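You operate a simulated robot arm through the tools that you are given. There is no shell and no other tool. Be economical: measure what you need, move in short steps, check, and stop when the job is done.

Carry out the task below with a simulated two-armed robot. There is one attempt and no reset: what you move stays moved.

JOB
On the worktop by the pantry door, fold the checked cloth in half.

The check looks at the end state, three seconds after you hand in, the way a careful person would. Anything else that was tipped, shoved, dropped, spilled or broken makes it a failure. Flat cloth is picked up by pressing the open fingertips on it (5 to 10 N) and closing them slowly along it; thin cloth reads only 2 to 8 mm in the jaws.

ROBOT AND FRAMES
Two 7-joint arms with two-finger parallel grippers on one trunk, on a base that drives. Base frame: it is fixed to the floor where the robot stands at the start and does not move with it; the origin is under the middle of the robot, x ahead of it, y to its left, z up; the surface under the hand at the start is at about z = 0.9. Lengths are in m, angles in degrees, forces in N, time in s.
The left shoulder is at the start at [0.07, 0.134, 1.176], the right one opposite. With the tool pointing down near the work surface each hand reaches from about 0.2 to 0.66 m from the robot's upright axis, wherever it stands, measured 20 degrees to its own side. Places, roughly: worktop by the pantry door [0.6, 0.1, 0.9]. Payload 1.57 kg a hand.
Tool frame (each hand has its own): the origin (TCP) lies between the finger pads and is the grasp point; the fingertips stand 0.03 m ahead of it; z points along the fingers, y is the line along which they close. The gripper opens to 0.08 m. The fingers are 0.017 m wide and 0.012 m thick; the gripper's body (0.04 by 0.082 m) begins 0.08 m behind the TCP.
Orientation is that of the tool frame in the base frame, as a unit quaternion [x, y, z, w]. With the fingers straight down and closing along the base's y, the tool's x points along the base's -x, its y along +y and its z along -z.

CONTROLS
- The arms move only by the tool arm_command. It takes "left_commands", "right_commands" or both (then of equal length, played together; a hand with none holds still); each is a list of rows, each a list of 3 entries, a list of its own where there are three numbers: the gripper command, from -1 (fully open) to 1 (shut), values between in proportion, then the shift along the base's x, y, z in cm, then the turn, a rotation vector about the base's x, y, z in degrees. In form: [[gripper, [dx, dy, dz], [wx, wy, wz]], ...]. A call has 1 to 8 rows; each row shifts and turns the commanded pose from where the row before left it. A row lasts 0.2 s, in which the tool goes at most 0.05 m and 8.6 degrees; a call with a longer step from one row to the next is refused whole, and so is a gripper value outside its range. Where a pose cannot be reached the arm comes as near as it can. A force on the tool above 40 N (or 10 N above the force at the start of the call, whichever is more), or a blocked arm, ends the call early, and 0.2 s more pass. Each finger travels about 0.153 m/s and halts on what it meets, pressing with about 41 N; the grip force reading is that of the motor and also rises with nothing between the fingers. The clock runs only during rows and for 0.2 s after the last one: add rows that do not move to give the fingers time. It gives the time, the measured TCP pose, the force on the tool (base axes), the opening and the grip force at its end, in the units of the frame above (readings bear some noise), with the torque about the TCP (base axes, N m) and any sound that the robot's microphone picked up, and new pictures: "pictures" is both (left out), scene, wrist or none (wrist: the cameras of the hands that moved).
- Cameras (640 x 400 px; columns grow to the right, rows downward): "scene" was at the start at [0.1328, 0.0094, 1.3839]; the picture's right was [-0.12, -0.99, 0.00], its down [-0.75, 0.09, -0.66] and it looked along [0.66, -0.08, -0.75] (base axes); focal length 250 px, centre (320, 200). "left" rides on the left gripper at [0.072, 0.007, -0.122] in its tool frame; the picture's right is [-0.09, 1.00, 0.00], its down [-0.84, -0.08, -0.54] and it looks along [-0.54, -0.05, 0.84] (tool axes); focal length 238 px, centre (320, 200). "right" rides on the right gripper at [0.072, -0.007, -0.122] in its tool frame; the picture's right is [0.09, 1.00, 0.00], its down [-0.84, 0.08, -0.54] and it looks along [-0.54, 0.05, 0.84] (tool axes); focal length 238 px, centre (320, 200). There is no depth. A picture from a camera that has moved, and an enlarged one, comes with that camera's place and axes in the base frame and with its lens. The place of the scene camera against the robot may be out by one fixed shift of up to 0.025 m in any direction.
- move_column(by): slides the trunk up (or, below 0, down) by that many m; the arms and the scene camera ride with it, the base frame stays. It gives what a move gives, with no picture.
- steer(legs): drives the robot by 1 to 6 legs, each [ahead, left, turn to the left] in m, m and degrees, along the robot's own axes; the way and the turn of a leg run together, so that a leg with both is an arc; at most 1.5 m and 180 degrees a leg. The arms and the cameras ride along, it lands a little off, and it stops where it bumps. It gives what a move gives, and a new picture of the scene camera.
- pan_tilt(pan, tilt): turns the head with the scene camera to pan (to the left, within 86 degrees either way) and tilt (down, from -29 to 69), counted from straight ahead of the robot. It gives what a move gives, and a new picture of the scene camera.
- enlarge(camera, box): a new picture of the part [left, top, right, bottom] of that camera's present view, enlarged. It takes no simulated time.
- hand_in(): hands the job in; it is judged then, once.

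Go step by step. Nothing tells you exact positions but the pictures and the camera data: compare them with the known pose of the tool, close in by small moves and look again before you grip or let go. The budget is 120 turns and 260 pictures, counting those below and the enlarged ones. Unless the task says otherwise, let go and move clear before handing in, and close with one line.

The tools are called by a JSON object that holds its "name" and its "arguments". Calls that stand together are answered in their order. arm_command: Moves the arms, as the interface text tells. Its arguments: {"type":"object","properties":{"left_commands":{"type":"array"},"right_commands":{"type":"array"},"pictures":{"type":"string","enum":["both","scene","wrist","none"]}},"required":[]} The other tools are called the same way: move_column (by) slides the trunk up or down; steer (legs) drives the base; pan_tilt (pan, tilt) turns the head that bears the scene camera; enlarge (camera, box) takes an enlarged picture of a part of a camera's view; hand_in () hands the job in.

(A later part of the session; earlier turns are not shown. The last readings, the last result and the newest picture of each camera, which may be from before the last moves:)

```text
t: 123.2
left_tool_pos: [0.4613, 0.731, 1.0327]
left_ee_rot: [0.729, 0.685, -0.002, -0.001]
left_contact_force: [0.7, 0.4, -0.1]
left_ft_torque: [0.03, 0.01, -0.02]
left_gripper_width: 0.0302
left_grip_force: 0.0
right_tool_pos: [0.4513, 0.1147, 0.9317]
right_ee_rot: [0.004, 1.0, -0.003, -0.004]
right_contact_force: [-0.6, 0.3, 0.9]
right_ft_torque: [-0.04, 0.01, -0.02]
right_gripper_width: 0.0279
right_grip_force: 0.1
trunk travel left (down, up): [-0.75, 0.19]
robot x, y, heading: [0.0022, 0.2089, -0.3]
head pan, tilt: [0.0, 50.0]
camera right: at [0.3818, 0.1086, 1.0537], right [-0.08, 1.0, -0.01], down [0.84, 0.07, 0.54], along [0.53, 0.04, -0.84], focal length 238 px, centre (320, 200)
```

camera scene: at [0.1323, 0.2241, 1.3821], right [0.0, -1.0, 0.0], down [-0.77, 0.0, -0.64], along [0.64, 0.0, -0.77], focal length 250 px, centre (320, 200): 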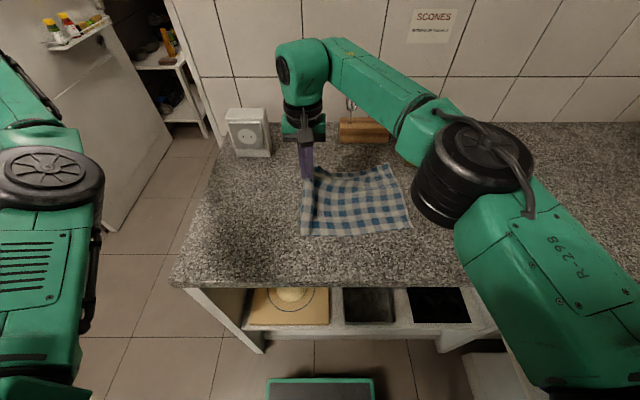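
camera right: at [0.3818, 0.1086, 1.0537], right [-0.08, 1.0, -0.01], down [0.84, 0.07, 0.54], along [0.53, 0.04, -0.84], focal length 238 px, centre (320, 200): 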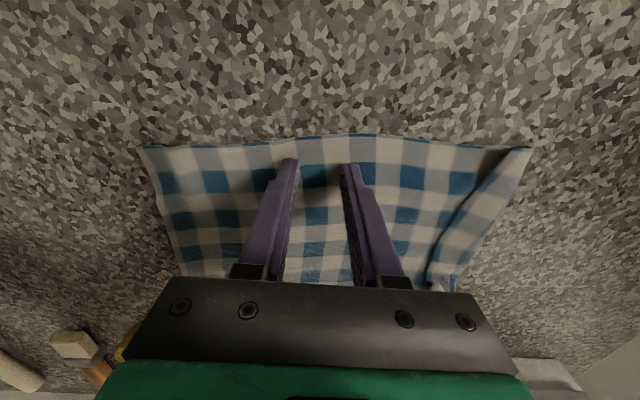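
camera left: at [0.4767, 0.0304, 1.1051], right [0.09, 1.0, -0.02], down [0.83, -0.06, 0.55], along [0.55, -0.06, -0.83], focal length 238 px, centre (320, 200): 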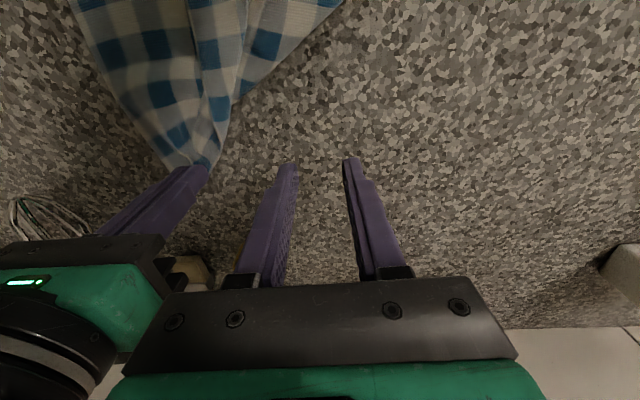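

Pressing lightly with the open fingers and dragging should do it without pinching.

{"name": "arm_command", "arguments": {"right_commands": [[0.3, [0, 0, -0.2], [0, 0, 0]], [0.3, [-1, 0, 0], [0, 0, 0]], [0.3, [-1.5, 0, 0], [0, 0, 0]], [0.3, [-1.5, 0, 0], [0, 0, 0]], [0.3, [-1.5, 0, 0], [0, 0, 0]], [0.3, [-1.5, 0, 0], [0, 0, 0]], [0.3, [-1.5, 0, 0], [0, 0, 0]], [0.3, [0, 0, 0], [0, 0, 0]]], "pictures": "wrist"}}

{"name": "enlarge", "arguments": {"camera": "scene", "box": [250, 130, 450, 255]}}

```text
t: 125.0
left_tool_pos: [0.458, 0.7306, 1.0329]
left_ee_rot: [0.728, 0.686, -0.002, -0.002]
left_contact_force: [0.8, 0.3, -0.4]
left_ft_torque: [-0.01, -0.04, -0.01]
left_gripper_width: 0.0297
left_grip_force: 0.1
right_tool_pos: [0.3648, 0.1149, 0.9309]
right_ee_rot: [0.004, 1.0, -0.002, -0.003]
right_contact_force: [4.5, 1.6, 30.0]
right_ft_torque: [0.46, -0.22, -0.05]
right_gripper_width: 0.028
right_grip_force: 0.1
trunk travel left (down, up): [-0.75, 0.19]
robot x, y, heading: [0.0033, 0.2061, -0.2]
head pan, tilt: [0.0, 50.0]
camera right: at [0.2945, 0.1087, 1.0532], right [-0.08, 1.0, 0.0], down [0.84, 0.07, 0.54], along [0.54, 0.04, -0.84], focal length 238 px, centre (320, 200)
```

right: 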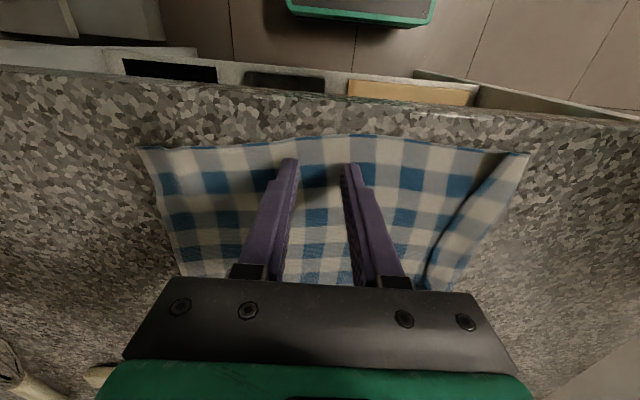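

```text
3.20 times, centred on (350, 192) of scene
camera zoom: at [0.1298, 0.225, 1.3825], right [0.0, -1.0, 0.0], down [-0.76, 0.0, -0.64], along [0.64, 0.0, -0.76], focal length 800 px, centre (224, 224)
```

zoom: 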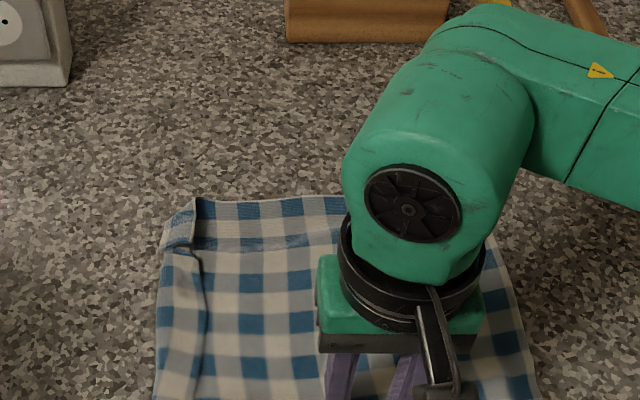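

Pressing and dragging works nicely: the cloth came 8.5 cm nearer without distortion. Next I look from above at the strip on the left edge.

{"name": "arm_command", "arguments": {"right_commands": [[0.5, [0, 0, 3], [0, 0, 0]], [0.5, [1, 3, 3], [0, 0, 0]], [0.5, [3, 3.5, 2], [0, 0, 0]], [0.5, [3, 3.5, 0], [0, 0, 0]], [0.5, [1, 1.5, 0], [0, 0, 0]], [0.5, [0, 0, 0], [0, 0, 0]]], "pictures": "none"}}

{"name": "enlarge", "arguments": {"camera": "right", "box": [140, 40, 460, 290]}}

{"name": "enlarge", "arguments": {"camera": "scene", "box": [250, 150, 450, 275]}}

```text
refused: row 3 steps farther than a row can; nothing moved
```

```text
1.60 times, centred on (300, 165) of right
camera zoom: at [0.2945, 0.1087, 1.0532], right [-0.08, 1.0, 0.0], down [0.84, 0.07, 0.54], along [0.54, 0.04, -0.84], focal length 381 px, centre (352, 256)
```

zoom: 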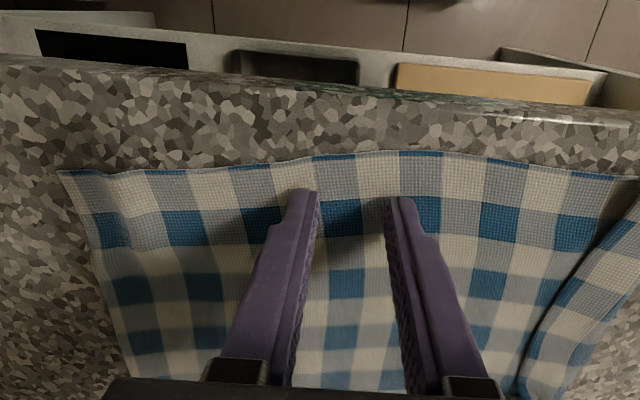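

```text
3.20 times, centred on (350, 212) of scene
camera zoom: at [0.1298, 0.225, 1.3825], right [0.0, -1.0, 0.0], down [-0.76, 0.0, -0.64], along [0.64, 0.0, -0.76], focal length 800 px, centre (224, 160)
```

zoom: 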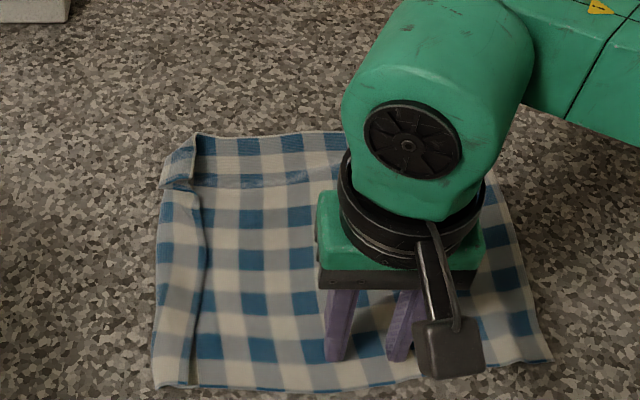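

{"name": "arm_command", "arguments": {"right_commands": [[0.5, [0, 0, 3], [0, 0, 0]], [0.5, [1, 2.5, 3], [0, 0, 0]], [0.5, [2.5, 3, 2], [0, 0, 0]], [0.5, [2.5, 3, 1], [0, 0, 0]], [0.5, [1.5, 2.5, 0], [0, 0, 0]], [0.5, [0, 0, 0], [0, 0, 0]]], "pictures": "wrist"}}

{"name": "enlarge", "arguments": {"camera": "right", "box": [160, 40, 480, 280]}}

```text
t: 126.4
left_tool_pos: [0.4612, 0.7279, 1.0322]
left_ee_rot: [0.728, 0.686, -0.002, -0.003]
left_contact_force: [0.3, 0.8, -0.2]
left_ft_torque: [0.02, -0.01, 0.0]
left_gripper_width: 0.0298
left_grip_force: 0.1
right_tool_pos: [0.4446, 0.2234, 1.0195]
right_ee_rot: [0.005, 1.0, -0.003, -0.003]
right_contact_force: [0.1, -0.6, -0.1]
right_ft_torque: [-0.01, 0.01, -0.01]
right_gripper_width: 0.0201
right_grip_force: 0.1
trunk travel left (down, up): [-0.75, 0.19]
robot x, y, heading: [-0.0047, 0.207, -0.5]
head pan, tilt: [0.0, 50.0]
camera right: at [0.3742, 0.2176, 1.1431], right [-0.08, 1.0, 0.0], down [0.84, 0.07, 0.54], along [0.53, 0.04, -0.84], focal length 238 px, centre (320, 200)
```

right: 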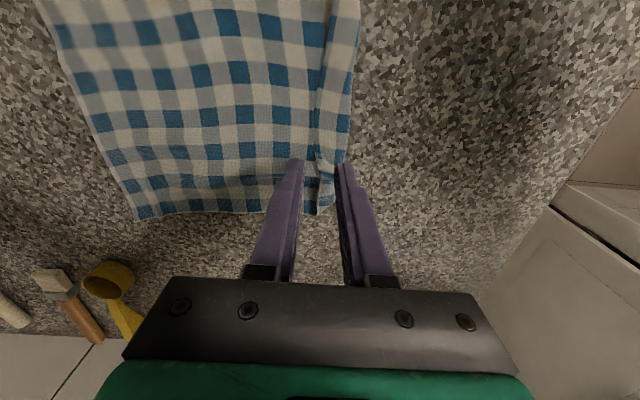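

```text
1.67 times, centred on (320, 160) of right
camera zoom: at [0.3742, 0.2176, 1.1431], right [-0.08, 1.0, 0.0], down [0.84, 0.07, 0.54], along [0.53, 0.04, -0.84], focal length 397 px, centre (320, 267)
```

zoom: 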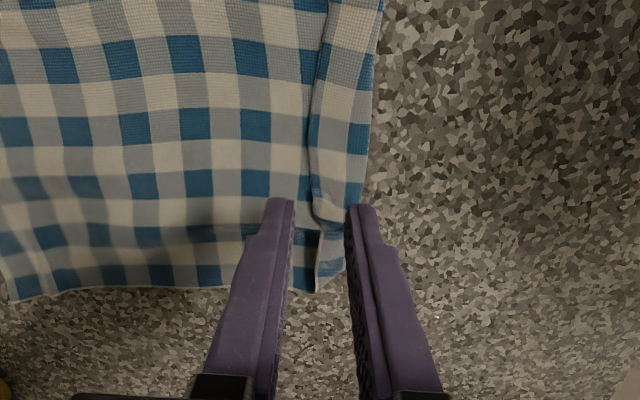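

The strip is about 3.6 cm wide. To pinch only this top layer I'll turn the hand 90°, so that both fingers sit well inside the strip and close along its length.

{"name": "arm_command", "arguments": {"right_commands": [[0.4, [0, 0, 0], [0, 0, -7.5]], [0.4, [0, 0, 0], [0, 0, -7.5]], [0.4, [0, 0, 0], [0, 0, -7.5]], [0.4, [0, 0, 0], [0, 0, -7.5]], [0.4, [0, 0, 0], [0, 0, -7.5]], [0.4, [0, 0, 0], [0, 0, -7.5]]], "pictures": "none"}}

{"name": "arm_command", "arguments": {"right_commands": [[0.4, [0, 0, 0], [0, 0, -7.5]], [0.4, [0, 0, 0], [0, 0, -7.5]], [0.4, [0, 0, 0], [0, 0, -7.5]], [0.4, [0, 0, 0], [0, 0, -7.5]], [0.4, [0, 0, 0], [0, 0, -7.5]], [0.4, [0, 0, 0], [0, 0, -7.5]]], "pictures": "wrist"}}

```text
t: 127.8
left_tool_pos: [0.4604, 0.7291, 1.0329]
left_ee_rot: [0.728, 0.686, -0.002, -0.001]
left_contact_force: [0.2, 0.6, -0.3]
left_ft_torque: [-0.01, 0.0, 0.01]
left_gripper_width: 0.0299
left_grip_force: 0.1
right_tool_pos: [0.4421, 0.2235, 1.0197]
right_ee_rot: [0.388, 0.922, -0.001, -0.005]
right_contact_force: [0.9, -0.1, 0.0]
right_ft_torque: [0.02, 0.04, 0.01]
right_gripper_width: 0.024
right_grip_force: 0.0
trunk travel left (down, up): [-0.75, 0.19]
robot x, y, heading: [-0.0019, 0.2095, -0.5]
head pan, tilt: [0.0, 50.0]
```

```text
t: 129.2
left_tool_pos: [0.4601, 0.73, 1.032]
left_ee_rot: [0.727, 0.686, -0.003, -0.001]
left_contact_force: [0.3, -1.0, 0.8]
left_ft_torque: [0.02, -0.01, -0.02]
left_gripper_width: 0.0301
left_grip_force: 0.0
right_tool_pos: [0.4422, 0.2234, 1.0197]
right_ee_rot: [0.711, 0.703, 0.0, -0.005]
right_contact_force: [-0.2, -0.7, -0.2]
right_ft_torque: [0.01, -0.01, -0.01]
right_gripper_width: 0.0239
right_grip_force: 0.1
trunk travel left (down, up): [-0.75, 0.19]
robot x, y, heading: [0.0047, 0.2092, -0.2]
head pan, tilt: [0.0, 50.0]
camera right: at [0.4378, 0.2945, 1.1425], right [1.0, 0.08, -0.01], down [0.07, -0.84, 0.54], along [0.04, -0.53, -0.84], focal length 238 px, centre (320, 200)
```

right: 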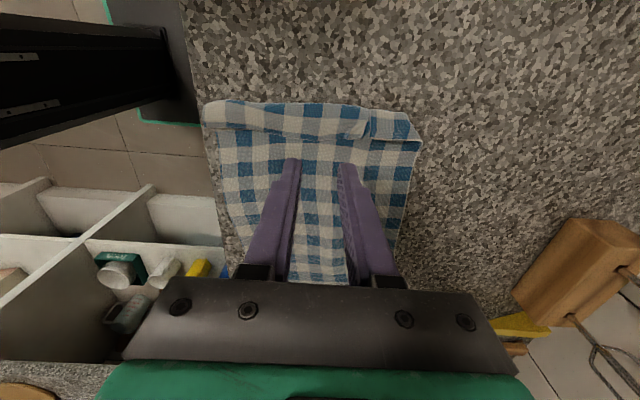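

This view is good, looking across the cloth from its left edge. Let me enlarge the strip.

{"name": "enlarge", "arguments": {"camera": "right", "box": [190, 80, 440, 236]}}

```text
2.56 times, centred on (315, 158) of right
camera zoom: at [0.4378, 0.2945, 1.1425], right [1.0, 0.08, -0.01], down [0.07, -0.84, 0.54], along [0.04, -0.53, -0.84], focal length 610 px, centre (333, 308)
```

zoom: 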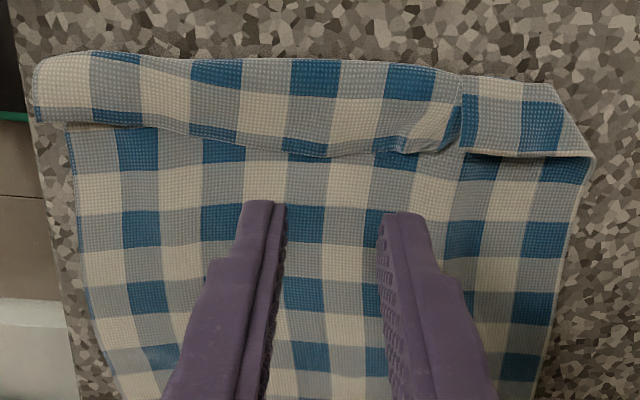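

It's clear now: a strip about 3 cm wide is folded over along the entire left edge. I'll pinch its far part (x of about 0.515) and carry it right, continuing the left-over-right fold.

{"name": "arm_command", "arguments": {"right_commands": [[0.4, [3.6, 0.4, 0], [0, 0, 0]], [0.4, [3.7, 0.5, -1], [0, 0, 0]], [0.4, [0, 0, -3], [0, 0, 0]], [0.4, [0, 0, -3], [0, 0, 0]], [0.4, [0, 0, 0], [0, 0, 0]]], "pictures": "none"}}

{"name": "enlarge", "arguments": {"camera": "right", "box": [140, 60, 460, 260]}}

```text
t: 130.4
left_tool_pos: [0.4607, 0.7303, 1.032]
left_ee_rot: [0.728, 0.686, -0.002, -0.001]
left_contact_force: [-0.4, 0.2, -0.1]
left_ft_torque: [0.03, 0.01, -0.02]
left_gripper_width: 0.0301
left_grip_force: 0.1
right_tool_pos: [0.5162, 0.23, 0.9522]
right_ee_rot: [0.71, 0.704, 0.0, -0.004]
right_contact_force: [1.0, 0.0, 0.1]
right_ft_torque: [-0.01, 0.02, 0.0]
right_gripper_width: 0.0239
right_grip_force: 0.1
trunk travel left (down, up): [-0.75, 0.19]
robot x, y, heading: [0.0009, 0.2076, -0.2]
head pan, tilt: [0.0, 50.0]
```

```text
2.00 times, centred on (300, 160) of right
camera zoom: at [0.5116, 0.3005, 1.0739], right [1.0, 0.08, 0.0], down [0.07, -0.84, 0.54], along [0.04, -0.53, -0.84], focal length 477 px, centre (360, 280)
```

zoom: 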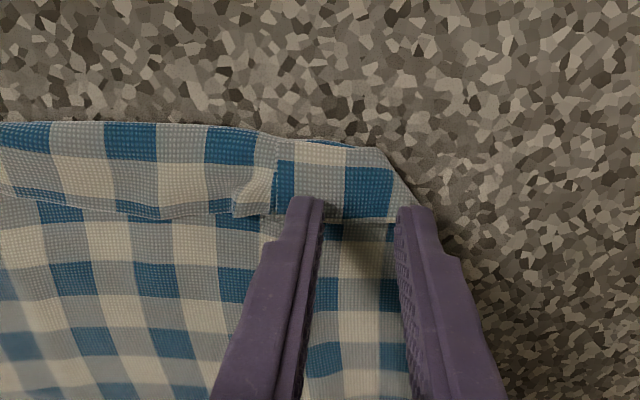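

The right-hand finger would miss the far edge, so I'll shift 1.7 cm nearer and go down to contact.

{"name": "arm_command", "arguments": {"right_commands": [[0.4, [-1.7, 0, 0], [0, 0, 0]], [0.4, [0, 0, -1.3], [0, 0, 0]], [0.4, [0, 0, -0.5], [0, 0, 0]], [0.4, [0, 0, -0.15], [0, 0, 0]], [0.4, [0, 0, 0], [0, 0, 0]]], "pictures": "none"}}

{"name": "enlarge", "arguments": {"camera": "right", "box": [140, 60, 460, 260]}}

```text
t: 131.6
left_tool_pos: [0.4591, 0.7288, 1.0332]
left_ee_rot: [0.728, 0.686, -0.002, -0.001]
left_contact_force: [-0.2, 0.0, -0.6]
left_ft_torque: [-0.05, 0.0, 0.07]
left_gripper_width: 0.0302
left_grip_force: 0.0
right_tool_pos: [0.4981, 0.2318, 0.9327]
right_ee_rot: [0.71, 0.704, 0.002, -0.004]
right_contact_force: [2.3, -0.2, 14.8]
right_ft_torque: [0.06, 0.07, -0.05]
right_gripper_width: 0.023
right_grip_force: 0.1
trunk travel left (down, up): [-0.75, 0.19]
robot x, y, heading: [-0.0016, 0.2093, -0.4]
head pan, tilt: [0.0, 50.0]
```

```text
2.00 times, centred on (300, 160) of right
camera zoom: at [0.4926, 0.3015, 1.0552], right [1.0, 0.08, 0.0], down [0.07, -0.84, 0.53], along [0.04, -0.53, -0.85], focal length 477 px, centre (360, 280)
```

zoom: 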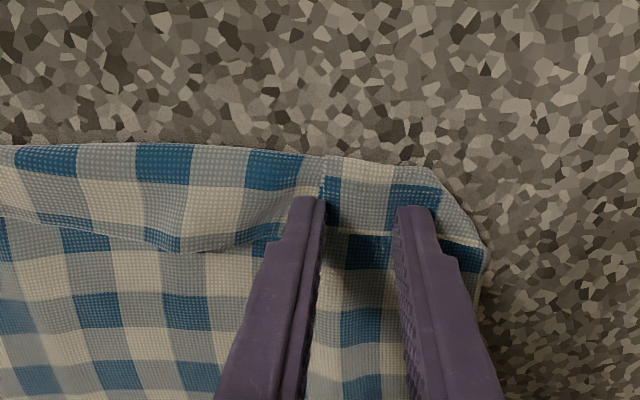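

Both tips are on the strip. I'll ease off slightly and close slowly.

{"name": "arm_command", "arguments": {"right_commands": [[0.4, [0, 0, 0.07], [0, 0, 0]], [0.5, [0, 0, 0], [0, 0, 0]], [0.6, [0, 0, 0], [0, 0, 0]], [0.7, [0, 0, 0], [0, 0, 0]], [0.8, [0, 0, 0], [0, 0, 0]], [0.9, [0, 0, 0], [0, 0, 0]], [1, [0, 0, 0], [0, 0, 0]], [1, [0, 0, 0], [0, 0, 0]]], "pictures": "none"}}

{"name": "arm_command", "arguments": {"right_commands": [[1, [0, -0.5, 1.5], [0, 0, 0]], [1, [0, -1.0, 1.5], [0, 0, 0]], [1, [0, -1.0, 1.0], [0, 0, 0]], [1, [0, 0, 0], [0, 0, 0]]]}}

{"name": "enlarge", "arguments": {"camera": "right", "box": [140, 60, 460, 260]}}

```text
t: 133.4
left_tool_pos: [0.4576, 0.7299, 1.0337]
left_ee_rot: [0.728, 0.686, -0.001, 0.0]
left_contact_force: [-0.1, 0.3, -0.3]
left_ft_torque: [-0.03, 0.01, 0.01]
left_gripper_width: 0.03
left_grip_force: 0.0
right_tool_pos: [0.4972, 0.2309, 0.9336]
right_ee_rot: [0.71, 0.704, 0.002, -0.004]
right_contact_force: [-0.3, -0.6, 15.5]
right_ft_torque: [0.01, 0.06, 0.0]
right_gripper_width: 0.0021
right_grip_force: 23.3
trunk travel left (down, up): [-0.75, 0.19]
robot x, y, heading: [-0.0028, 0.2066, -0.1]
head pan, tilt: [0.0, 50.0]
```

```text
t: 134.4
left_tool_pos: [0.4615, 0.7302, 1.032]
left_ee_rot: [0.728, 0.686, -0.002, -0.001]
left_contact_force: [0.0, 0.9, -0.3]
left_ft_torque: [0.02, 0.01, -0.02]
left_gripper_width: 0.0302
left_grip_force: 0.0
right_tool_pos: [0.498, 0.206, 0.9719]
right_ee_rot: [0.71, 0.704, 0.0, -0.004]
right_contact_force: [0.4, -1.2, -0.3]
right_ft_torque: [0.02, 0.0, 0.05]
right_gripper_width: 0.0022
right_grip_force: 24.2
trunk travel left (down, up): [-0.75, 0.19]
robot x, y, heading: [0.0026, 0.2069, -0.3]
head pan, tilt: [0.0, 50.0]
camera scene: at [0.1326, 0.2246, 1.3821], right [0.0, -1.0, 0.0], down [-0.77, 0.0, -0.64], along [0.64, 0.0, -0.77], focal length 250 px, centre (320, 200)
camera right: at [0.4936, 0.2776, 1.0933], right [1.0, 0.08, -0.01], down [0.07, -0.84, 0.54], along [0.04, -0.53, -0.84], focal length 238 px, centre (320, 200)
```

scene: 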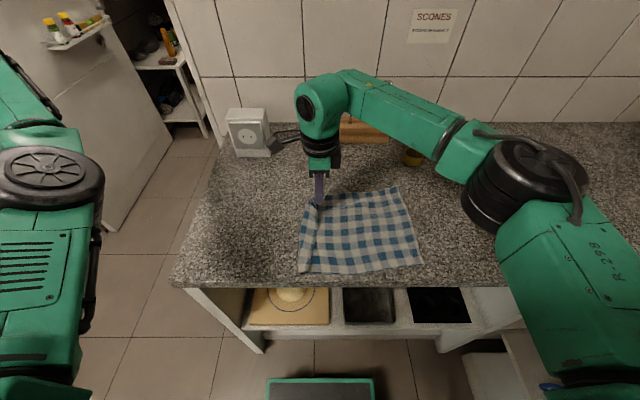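
right: 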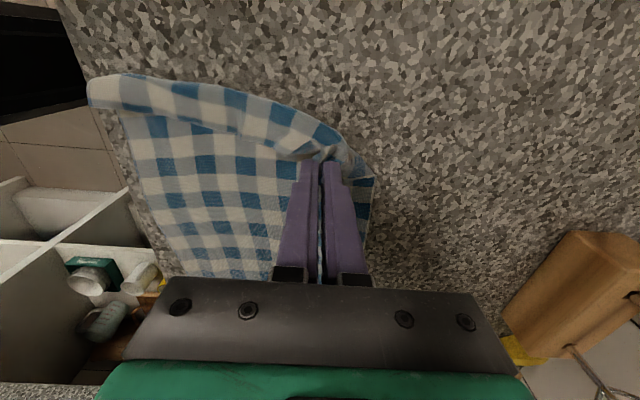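

```text
2.00 times, centred on (300, 160) of right
camera zoom: at [0.4936, 0.2776, 1.0933], right [1.0, 0.08, -0.01], down [0.07, -0.84, 0.54], along [0.04, -0.53, -0.84], focal length 477 px, centre (360, 280)
```

zoom: 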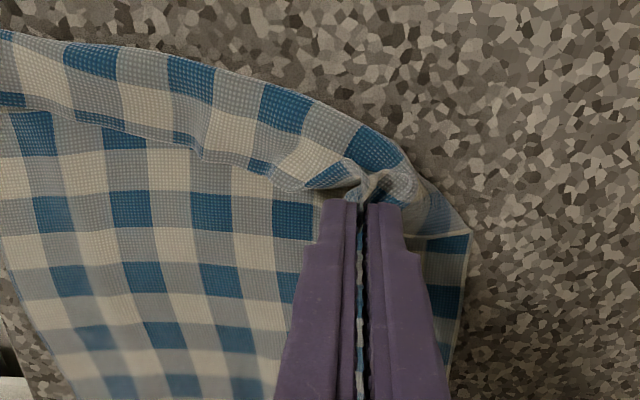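

Only the top layer lifts, which is what I need. I'll carry it over to the right side.

{"name": "arm_command", "arguments": {"right_commands": [[1, [0.5, -2.3, 2], [0, 0, 0]], [1, [0.6, -2.8, 1.5], [0, 0, 0]], [1, [0.6, -3, 0.5], [0, 0, 0]], [1, [0.6, -3, 0], [0, 0, 0]], [1, [0.6, -3, -1], [0, 0, 0]], [1, [0.5, -2.5, -2], [0, 0, 0]], [1, [0, -1.0, -2], [0, 0, 0]], [1, [0, 0, 0], [0, 0, 0]]]}}

{"name": "enlarge", "arguments": {"camera": "scene", "box": [270, 160, 470, 285]}}

```text
t: 136.2
left_tool_pos: [0.4596, 0.73, 1.0317]
left_ee_rot: [0.728, 0.685, -0.002, -0.001]
left_contact_force: [-1.3, 0.2, 0.4]
left_ft_torque: [-0.02, -0.01, -0.05]
left_gripper_width: 0.0299
left_grip_force: 0.1
right_tool_pos: [0.5353, 0.031, 0.9633]
right_ee_rot: [0.71, 0.704, 0.002, -0.004]
right_contact_force: [-0.1, 0.3, 0.4]
right_ft_torque: [0.02, 0.01, 0.01]
right_gripper_width: 0.0023
right_grip_force: 23.9
trunk travel left (down, up): [-0.75, 0.19]
robot x, y, heading: [0.0024, 0.204, 0.1]
head pan, tilt: [0.0, 50.0]
camera scene: at [0.1321, 0.2244, 1.3822], right [0.0, -1.0, 0.0], down [-0.77, 0.0, -0.64], along [0.64, 0.0, -0.77], focal length 250 px, centre (320, 200)
camera right: at [0.5306, 0.1016, 1.0849], right [1.0, 0.08, -0.01], down [0.07, -0.84, 0.54], along [0.04, -0.53, -0.84], focal length 238 px, centre (320, 200)
```

scene: 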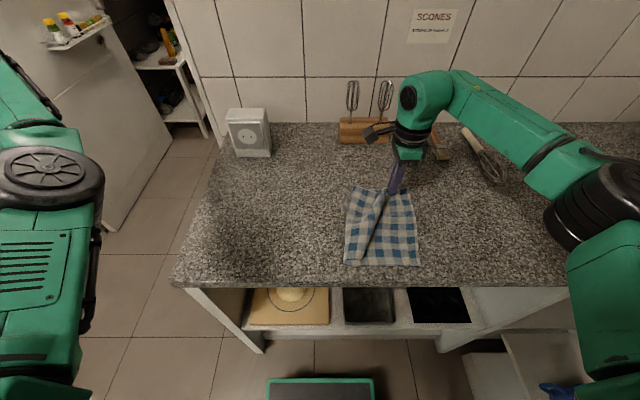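
right: 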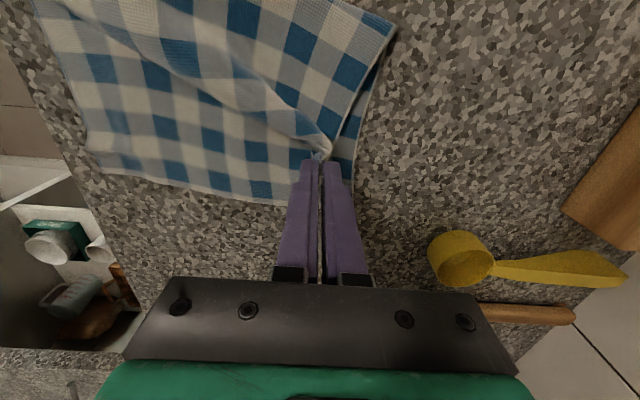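

```text
3.20 times, centred on (370, 222) of scene
camera zoom: at [0.1321, 0.2244, 1.3822], right [0.0, -1.0, 0.0], down [-0.77, 0.0, -0.64], along [0.64, 0.0, -0.77], focal length 800 px, centre (160, 128)
```

zoom: 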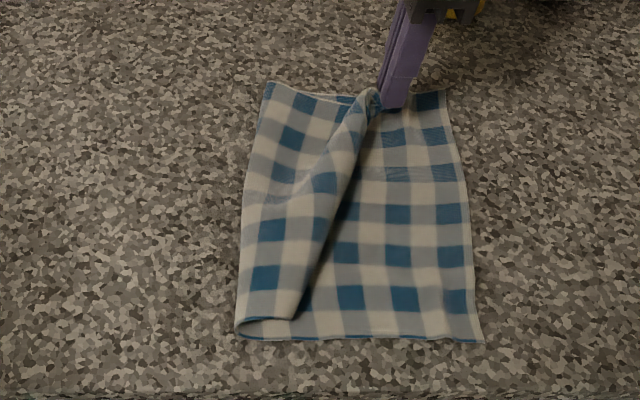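

The fold is forming well. About 4.5 cm more to the right and then down.

{"name": "arm_command", "arguments": {"right_commands": [[1, [0, -2.3, 0.5], [0, 0, 0]], [1, [0, -2.3, -0.5], [0, 0, 0]], [1, [0, 0, -1.5], [0, 0, 0]], [1, [0, 0, -0.8], [0, 0, 0]], [1, [0, 0, 0], [0, 0, 0]]]}}

{"name": "enlarge", "arguments": {"camera": "scene", "box": [270, 160, 470, 285]}}

{"name": "enlarge", "arguments": {"camera": "right", "box": [140, 60, 460, 260]}}

```text
t: 137.4
left_tool_pos: [0.4604, 0.7288, 1.0322]
left_ee_rot: [0.729, 0.685, -0.002, -0.001]
left_contact_force: [0.4, -0.4, 0.2]
left_ft_torque: [-0.01, 0.03, -0.01]
left_gripper_width: 0.0298
left_grip_force: 0.0
right_tool_pos: [0.5333, -0.0135, 0.9398]
right_ee_rot: [0.71, 0.704, 0.0, -0.004]
right_contact_force: [0.3, 0.1, 0.1]
right_ft_torque: [-0.02, 0.02, 0.02]
right_gripper_width: 0.0022
right_grip_force: 23.5
trunk travel left (down, up): [-0.75, 0.19]
robot x, y, heading: [-0.0018, 0.2073, -0.4]
head pan, tilt: [0.0, 50.0]
camera scene: at [0.132, 0.224, 1.3822], right [0.0, -1.0, 0.0], down [-0.77, 0.0, -0.64], along [0.64, 0.0, -0.77], focal length 250 px, centre (320, 200)
camera right: at [0.5293, 0.0565, 1.0617], right [1.0, 0.08, 0.0], down [0.07, -0.84, 0.54], along [0.04, -0.53, -0.84], focal length 238 px, centre (320, 200)
```

scene: 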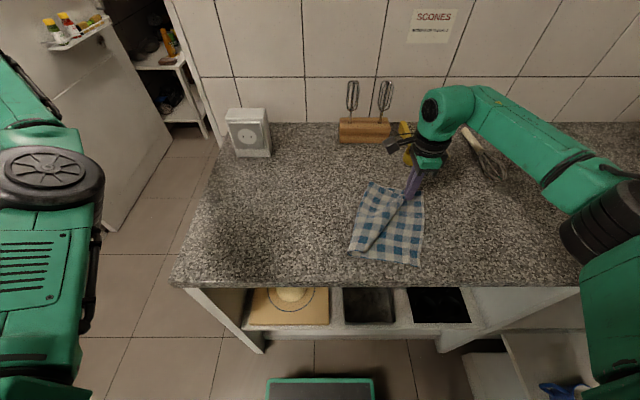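
right: 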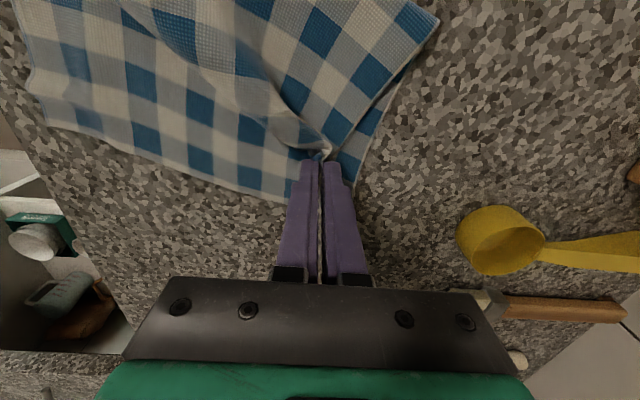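

```text
3.20 times, centred on (370, 222) of scene
camera zoom: at [0.132, 0.224, 1.3822], right [0.0, -1.0, 0.0], down [-0.77, 0.0, -0.64], along [0.64, 0.0, -0.77], focal length 800 px, centre (160, 128)
```

zoom: 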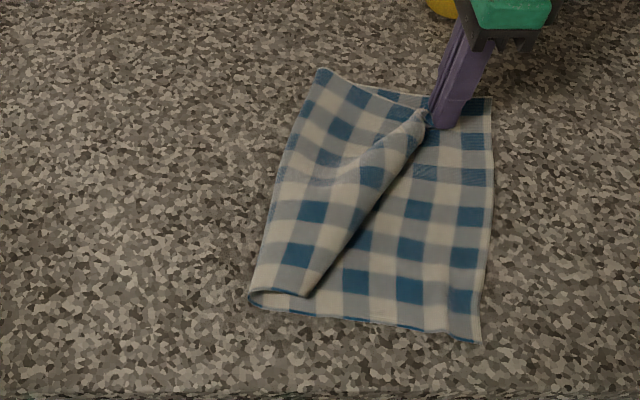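

```text
2.00 times, centred on (300, 160) of right
camera zoom: at [0.5293, 0.0565, 1.0617], right [1.0, 0.08, 0.0], down [0.07, -0.84, 0.54], along [0.04, -0.53, -0.84], focal length 477 px, centre (360, 280)
```

zoom: 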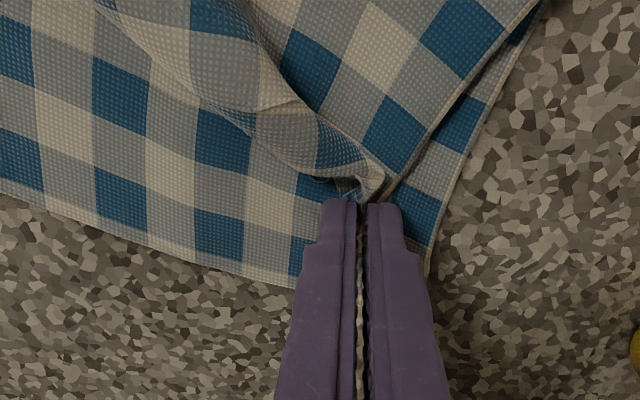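

The cloth now follows because its near part is still unfolded. I'll let go here and bring the near end of the free edge across next.

{"name": "arm_command", "arguments": {"right_commands": [[0.8, [0, 0, -0.3], [0, 0, 0]], [0.5, [0, 0, 0], [0, 0, 0]], [0.4, [0, 0, 0], [0, 0, 0]], [0.4, [0, 0, 2], [0, 0, 0]], [0.4, [-2, 1, 3], [0, 0, 0]], [0.4, [-3.5, 2, 2], [0, 0, 0]], [0.4, [-3.5, 2, 0], [0, 0, 0]], [0.4, [-3.5, 2, 0], [0, 0, 0]]], "pictures": "wrist"}}

{"name": "enlarge", "arguments": {"camera": "scene", "box": [270, 160, 470, 285]}}

```text
t: 139.2
left_tool_pos: [0.4591, 0.7286, 1.0331]
left_ee_rot: [0.728, 0.686, -0.002, 0.0]
left_contact_force: [-0.9, 0.1, -0.8]
left_ft_torque: [0.0, -0.02, -0.03]
left_gripper_width: 0.0297
left_grip_force: 0.0
right_tool_pos: [0.4081, 0.0562, 1.0036]
right_ee_rot: [0.711, 0.704, 0.001, -0.005]
right_contact_force: [-0.2, -0.2, 1.0]
right_ft_torque: [-0.02, 0.01, 0.02]
right_gripper_width: 0.0239
right_grip_force: 0.0
trunk travel left (down, up): [-0.75, 0.19]
robot x, y, heading: [-0.0004, 0.2074, -0.1]
head pan, tilt: [0.0, 50.0]
camera right: at [0.4033, 0.1276, 1.1257], right [1.0, 0.08, 0.0], down [0.07, -0.84, 0.54], along [0.04, -0.53, -0.84], focal length 238 px, centre (320, 200)
```

right: 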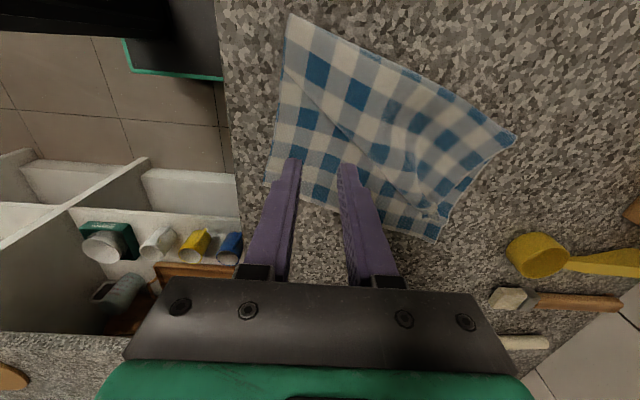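

```text
3.20 times, centred on (370, 222) of scene
camera zoom: at [0.1312, 0.2246, 1.3823], right [0.0, -1.0, 0.0], down [-0.77, 0.0, -0.64], along [0.64, 0.0, -0.77], focal length 800 px, centre (160, 128)
```

zoom: 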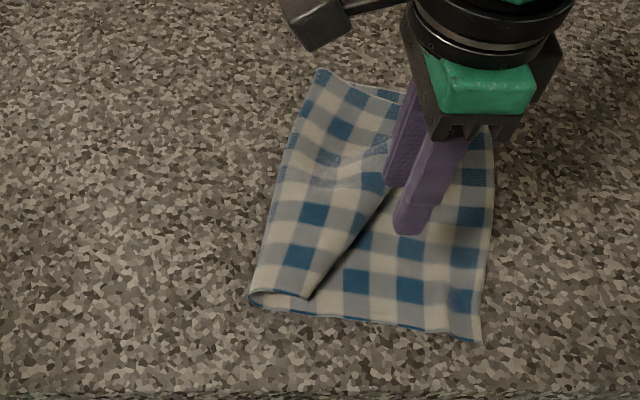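

Let me see the near end of the free edge from the wrist.

{"name": "enlarge", "arguments": {"camera": "right", "box": [240, 0, 530, 250]}}

```text
1.60 times, centred on (385, 125) of right
camera zoom: at [0.4033, 0.1276, 1.1257], right [1.0, 0.08, 0.0], down [0.07, -0.84, 0.54], along [0.04, -0.53, -0.84], focal length 381 px, centre (216, 320)
```

zoom: 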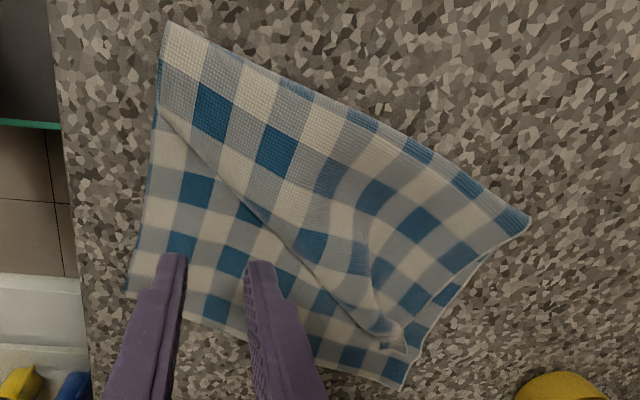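

The near free corner is at (0.373, 0.114) and its target is the near-right corner at (0.353, 0.0). I'll grasp just inside it.

{"name": "arm_command", "arguments": {"right_commands": [[0.4, [-0.3, 3.1, 0], [0, 0, 0]], [0.4, [-0.2, 3.1, -1], [0, 0, 0]], [0.4, [0, 0, -2.5], [0, 0, 0]], [0.4, [0, 0, -2.0], [0, 0, 0]], [0.4, [0, 0, -1.2], [0, 0, 0]], [0.4, [0, 0, 0], [0, 0, 0]]], "pictures": "none"}}

{"name": "enlarge", "arguments": {"camera": "right", "box": [180, 40, 500, 240]}}

```text
t: 140.6
left_tool_pos: [0.4613, 0.7298, 1.0326]
left_ee_rot: [0.728, 0.686, -0.003, -0.001]
left_contact_force: [-0.1, -0.5, 0.3]
left_ft_torque: [0.01, -0.05, 0.0]
left_gripper_width: 0.0299
left_grip_force: 0.0
right_tool_pos: [0.403, 0.1181, 0.9363]
right_ee_rot: [0.71, 0.704, 0.002, -0.005]
right_contact_force: [-0.3, 0.0, -0.7]
right_ft_torque: [-0.03, 0.01, 0.0]
right_gripper_width: 0.0239
right_grip_force: 0.1
trunk travel left (down, up): [-0.75, 0.19]
robot x, y, heading: [0.001, 0.209, -0.2]
head pan, tilt: [0.0, 50.0]
```

```text
2.00 times, centred on (340, 140) of right
camera zoom: at [0.399, 0.1884, 1.0582], right [1.0, 0.08, -0.01], down [0.07, -0.84, 0.53], along [0.04, -0.53, -0.84], focal length 477 px, centre (280, 320)
```

zoom: 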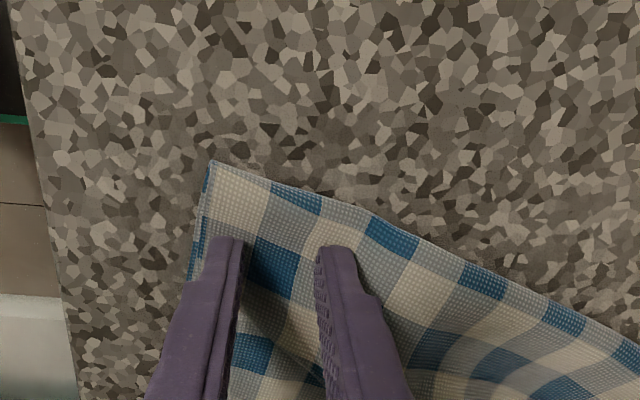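

The tips are well inside the near corner of the top layer. I'll press and close.

{"name": "arm_command", "arguments": {"right_commands": [[0.4, [0, 0, -0.3], [0, 0, 0]], [0.4, [0, 0, -0.1], [0, 0, 0]], [0.5, [0, 0, 0], [0, 0, 0]], [0.62, [0, 0, 0], [0, 0, 0]], [0.74, [0, 0, 0], [0, 0, 0]], [0.86, [0, 0, 0], [0, 0, 0]], [1, [0, 0, 0], [0, 0, 0]], [1, [0, 0, 0], [0, 0, 0]]], "pictures": "none"}}

{"name": "arm_command", "arguments": {"right_commands": [[1, [0, -0.5, 1.5], [0, 0, 0]], [1, [0, -1.0, 1.5], [0, 0, 0]], [1, [0, 0, 0], [0, 0, 0]]], "pictures": "wrist"}}

```text
t: 142.4
left_tool_pos: [0.461, 0.7288, 1.0329]
left_ee_rot: [0.728, 0.686, -0.002, -0.001]
left_contact_force: [-0.8, 0.5, -0.3]
left_ft_torque: [0.0, 0.02, -0.02]
left_gripper_width: 0.0297
left_grip_force: 0.1
right_tool_pos: [0.4037, 0.1175, 0.934]
right_ee_rot: [0.71, 0.704, 0.001, -0.004]
right_contact_force: [-0.1, 0.7, 1.1]
right_ft_torque: [0.0, 0.0, -0.01]
right_gripper_width: 0.002
right_grip_force: 23.4
trunk travel left (down, up): [-0.75, 0.19]
robot x, y, heading: [0.0013, 0.2053, -0.4]
head pan, tilt: [0.0, 50.0]
```

```text
t: 143.2
left_tool_pos: [0.4597, 0.7304, 1.032]
left_ee_rot: [0.728, 0.685, -0.003, -0.001]
left_contact_force: [-0.8, 0.4, -0.4]
left_ft_torque: [0.02, -0.02, -0.06]
left_gripper_width: 0.03
left_grip_force: 0.0
right_tool_pos: [0.4036, 0.1006, 0.9641]
right_ee_rot: [0.71, 0.704, 0.001, -0.005]
right_contact_force: [-0.4, -0.1, 0.0]
right_ft_torque: [0.04, -0.01, 0.0]
right_gripper_width: 0.0019
right_grip_force: 23.9
trunk travel left (down, up): [-0.75, 0.19]
robot x, y, heading: [-0.0026, 0.2079, -0.0]
head pan, tilt: [0.0, 50.0]
camera right: at [0.3983, 0.1724, 1.0869], right [1.0, 0.08, -0.01], down [0.07, -0.84, 0.54], along [0.04, -0.53, -0.84], focal length 238 px, centre (320, 200)
```

right: 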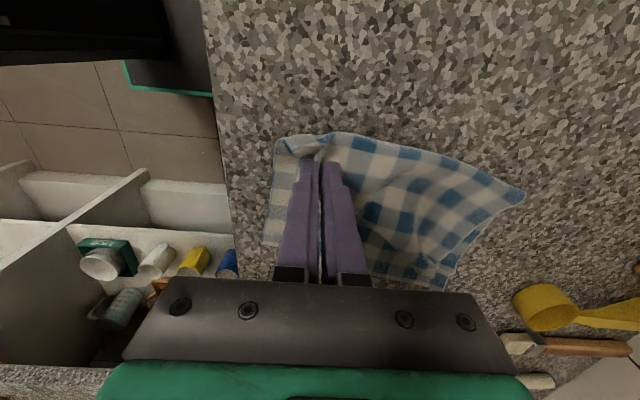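

Only the top layer is gripped. I'll carry the near corner over to the near-right corner.

{"name": "arm_command", "arguments": {"right_commands": [[1, [-0.4, -1.5, 1.2], [0, 0, 0]], [1, [-0.5, -1.8, 0.8], [0, 0, 0]], [1, [-0.6, -2.0, 0], [0, 0, 0]], [1, [-0.6, -2.0, -1.2], [0, 0, 0]], [1, [-0.4, -1.4, -1.6], [0, 0, 0]], [1, [0, 0, -1.0], [0, 0, 0]], [1, [0, 0, 0], [0, 0, 0]]]}}

{"name": "enlarge", "arguments": {"camera": "scene", "box": [290, 160, 490, 285]}}

```text
t: 144.8
left_tool_pos: [0.4609, 0.7304, 1.0328]
left_ee_rot: [0.727, 0.686, -0.002, -0.002]
left_contact_force: [-0.1, 0.7, -0.2]
left_ft_torque: [0.02, 0.01, 0.0]
left_gripper_width: 0.0301
left_grip_force: 0.0
right_tool_pos: [0.3792, 0.0143, 0.946]
right_ee_rot: [0.71, 0.704, 0.0, -0.004]
right_contact_force: [-0.7, -0.6, 0.3]
right_ft_torque: [0.0, -0.02, 0.0]
right_gripper_width: 0.0019
right_grip_force: 23.6
trunk travel left (down, up): [-0.75, 0.19]
robot x, y, heading: [0.0001, 0.2086, -0.2]
head pan, tilt: [0.0, 50.0]
camera scene: at [0.1321, 0.2241, 1.3821], right [0.0, -1.0, 0.0], down [-0.77, 0.0, -0.64], along [0.64, 0.0, -0.77], focal length 250 px, centre (320, 200)
camera right: at [0.374, 0.085, 1.0686], right [1.0, 0.08, 0.0], down [0.07, -0.84, 0.54], along [0.04, -0.53, -0.84], focal length 238 px, centre (320, 200)
```

scene: 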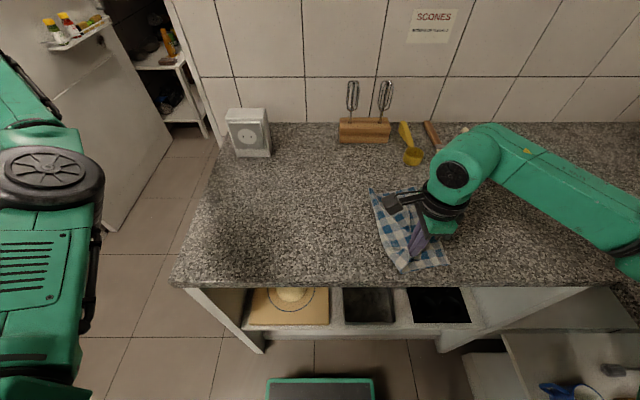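
right: 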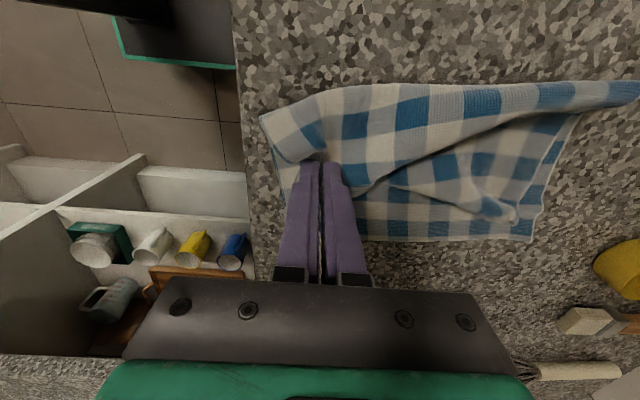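

```text
3.20 times, centred on (390, 222) of scene
camera zoom: at [0.1321, 0.2241, 1.3821], right [0.0, -1.0, 0.0], down [-0.77, 0.0, -0.64], along [0.64, 0.0, -0.77], focal length 800 px, centre (96, 128)
```

zoom: 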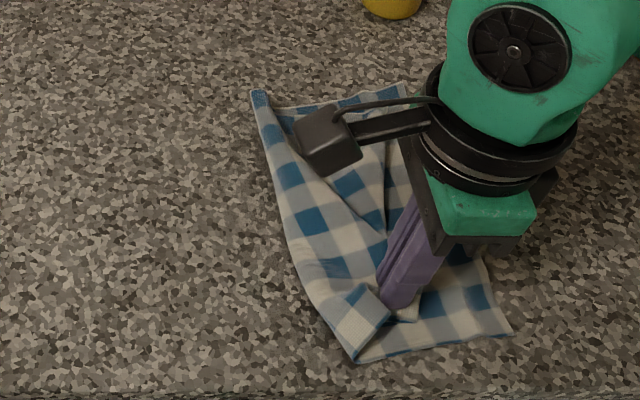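

The cloth turned along because the hand didn't rotate with the edge. I'll lift higher, turn the hand by about +40° to match the edge direction, and move further right.

{"name": "arm_command", "arguments": {"right_commands": [[1, [0, 0.3, 2.5], [0, 0, 5]], [1, [0, 0, 2.0], [0, 0, 8]], [1, [0, -1.0, 1.0], [0, 0, 8]], [1, [0, -1.5, 0], [0, 0, 8]], [1, [0, -1.5, -0.5], [0, 0, 8]], [1, [0, -1.5, -1.0], [0, 0, 3]], [1, [0, 0, 0], [0, 0, 0]]]}}

{"name": "enlarge", "arguments": {"camera": "scene", "box": [290, 160, 490, 285]}}

```text
t: 146.4
left_tool_pos: [0.4601, 0.7303, 1.0332]
left_ee_rot: [0.728, 0.686, -0.003, -0.001]
left_contact_force: [-0.3, -0.6, 0.0]
left_ft_torque: [-0.01, 0.0, 0.0]
left_gripper_width: 0.0299
left_grip_force: 0.0
right_tool_pos: [0.3785, -0.0365, 0.9872]
right_ee_rot: [0.427, 0.904, -0.002, -0.005]
right_contact_force: [-0.1, -0.9, 1.0]
right_ft_torque: [0.0, 0.01, -0.01]
right_gripper_width: 0.0019
right_grip_force: 23.4
trunk travel left (down, up): [-0.75, 0.19]
robot x, y, heading: [-0.0004, 0.2094, -0.1]
head pan, tilt: [0.0, 50.0]
camera scene: at [0.1323, 0.2244, 1.3821], right [0.0, -1.0, 0.0], down [-0.77, 0.0, -0.64], along [0.64, 0.0, -0.77], focal length 250 px, centre (320, 200)
camera right: at [0.3305, 0.014, 1.1087], right [0.71, 0.7, -0.01], down [0.6, -0.6, 0.54], along [0.37, -0.38, -0.84], focal length 238 px, centre (320, 200)
```

scene: 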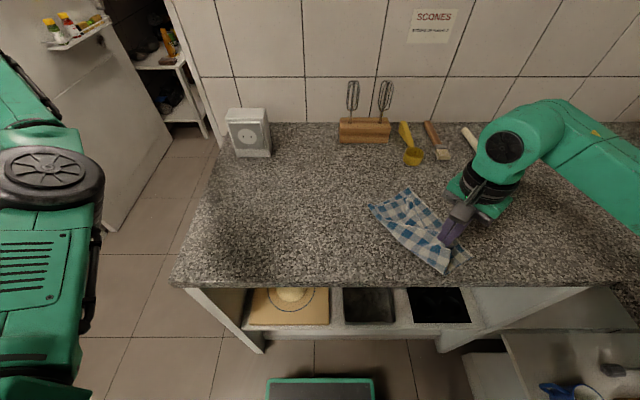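
right: 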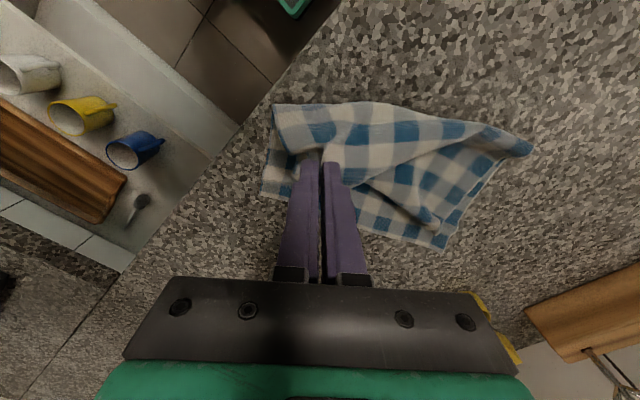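

```text
3.20 times, centred on (390, 222) of scene
camera zoom: at [0.1323, 0.2244, 1.3821], right [0.0, -1.0, 0.0], down [-0.77, 0.0, -0.64], along [0.64, 0.0, -0.77], focal length 800 px, centre (96, 128)
```

zoom: 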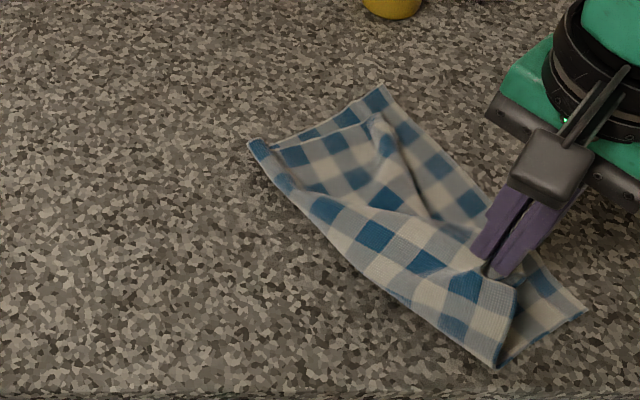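

The near part has rolled too far over: the bottom layer there is only about 8 cm wide and should be 14.7 cm. I'll raise the gripped corner up and back left until the flap hangs straight above the proper fold line.

{"name": "arm_command", "arguments": {"right_commands": [[1, [-0.3, 1.0, 2.5], [0, 0, 0]], [1, [-0.8, 1.8, 2.3], [0, 0, 0]], [1, [-1.0, 2.0, 1.5], [0, 0, 6]], [1, [-1.0, 2.0, 1.0], [0, 0, 6]], [1, [-0.4, 0.8, 0], [0, 0, 6]], [1, [0, 0, 0], [0, 0, 6]], [1, [0, 0, 0], [0, 0, 0]]]}}

{"name": "enlarge", "arguments": {"camera": "scene", "box": [290, 160, 490, 285]}}

```text
t: 148.0
left_tool_pos: [0.4612, 0.7289, 1.0322]
left_ee_rot: [0.728, 0.686, -0.002, -0.001]
left_contact_force: [0.2, -0.2, -0.3]
left_ft_torque: [0.02, -0.04, -0.01]
left_gripper_width: 0.0299
left_grip_force: 0.1
right_tool_pos: [0.3422, 0.0397, 1.0591]
right_ee_rot: [0.229, 0.973, -0.002, -0.003]
right_contact_force: [-0.4, -0.4, -0.1]
right_ft_torque: [-0.01, -0.01, -0.02]
right_gripper_width: 0.0017
right_grip_force: 23.9
trunk travel left (down, up): [-0.75, 0.19]
robot x, y, heading: [0.0013, 0.2095, -0.1]
head pan, tilt: [0.0, 50.0]
camera scene: at [0.1322, 0.2243, 1.3821], right [0.0, -1.0, 0.0], down [-0.77, 0.0, -0.64], along [0.64, 0.0, -0.77], focal length 250 px, centre (320, 200)
camera right: at [0.2766, 0.0655, 1.182], right [0.36, 0.93, -0.01], down [0.79, -0.3, 0.54], along [0.5, -0.2, -0.84], focal length 238 px, centre (320, 200)
```

scene: 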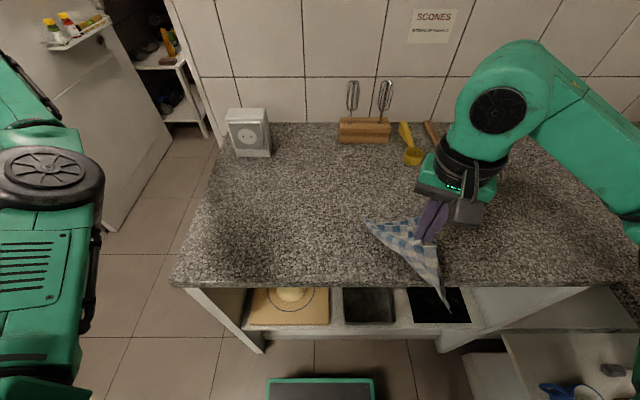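
right: 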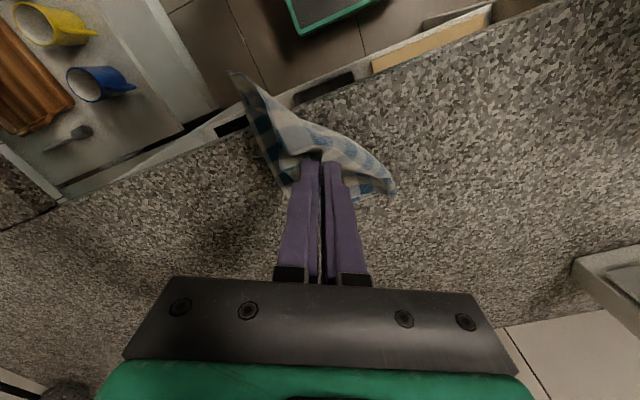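

```text
3.20 times, centred on (390, 222) of scene
camera zoom: at [0.1322, 0.2243, 1.3821], right [0.0, -1.0, 0.0], down [-0.77, 0.0, -0.64], along [0.64, 0.0, -0.77], focal length 800 px, centre (96, 128)
```

zoom: 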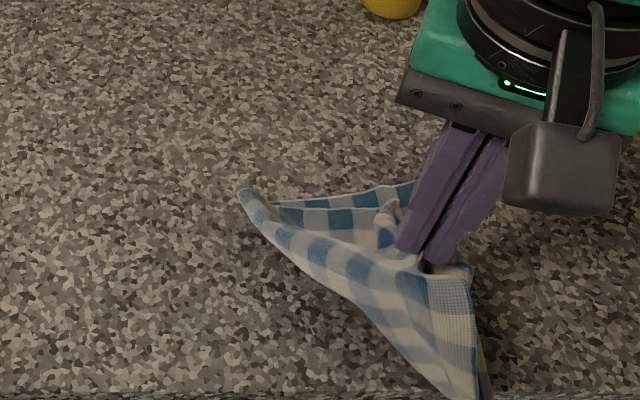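

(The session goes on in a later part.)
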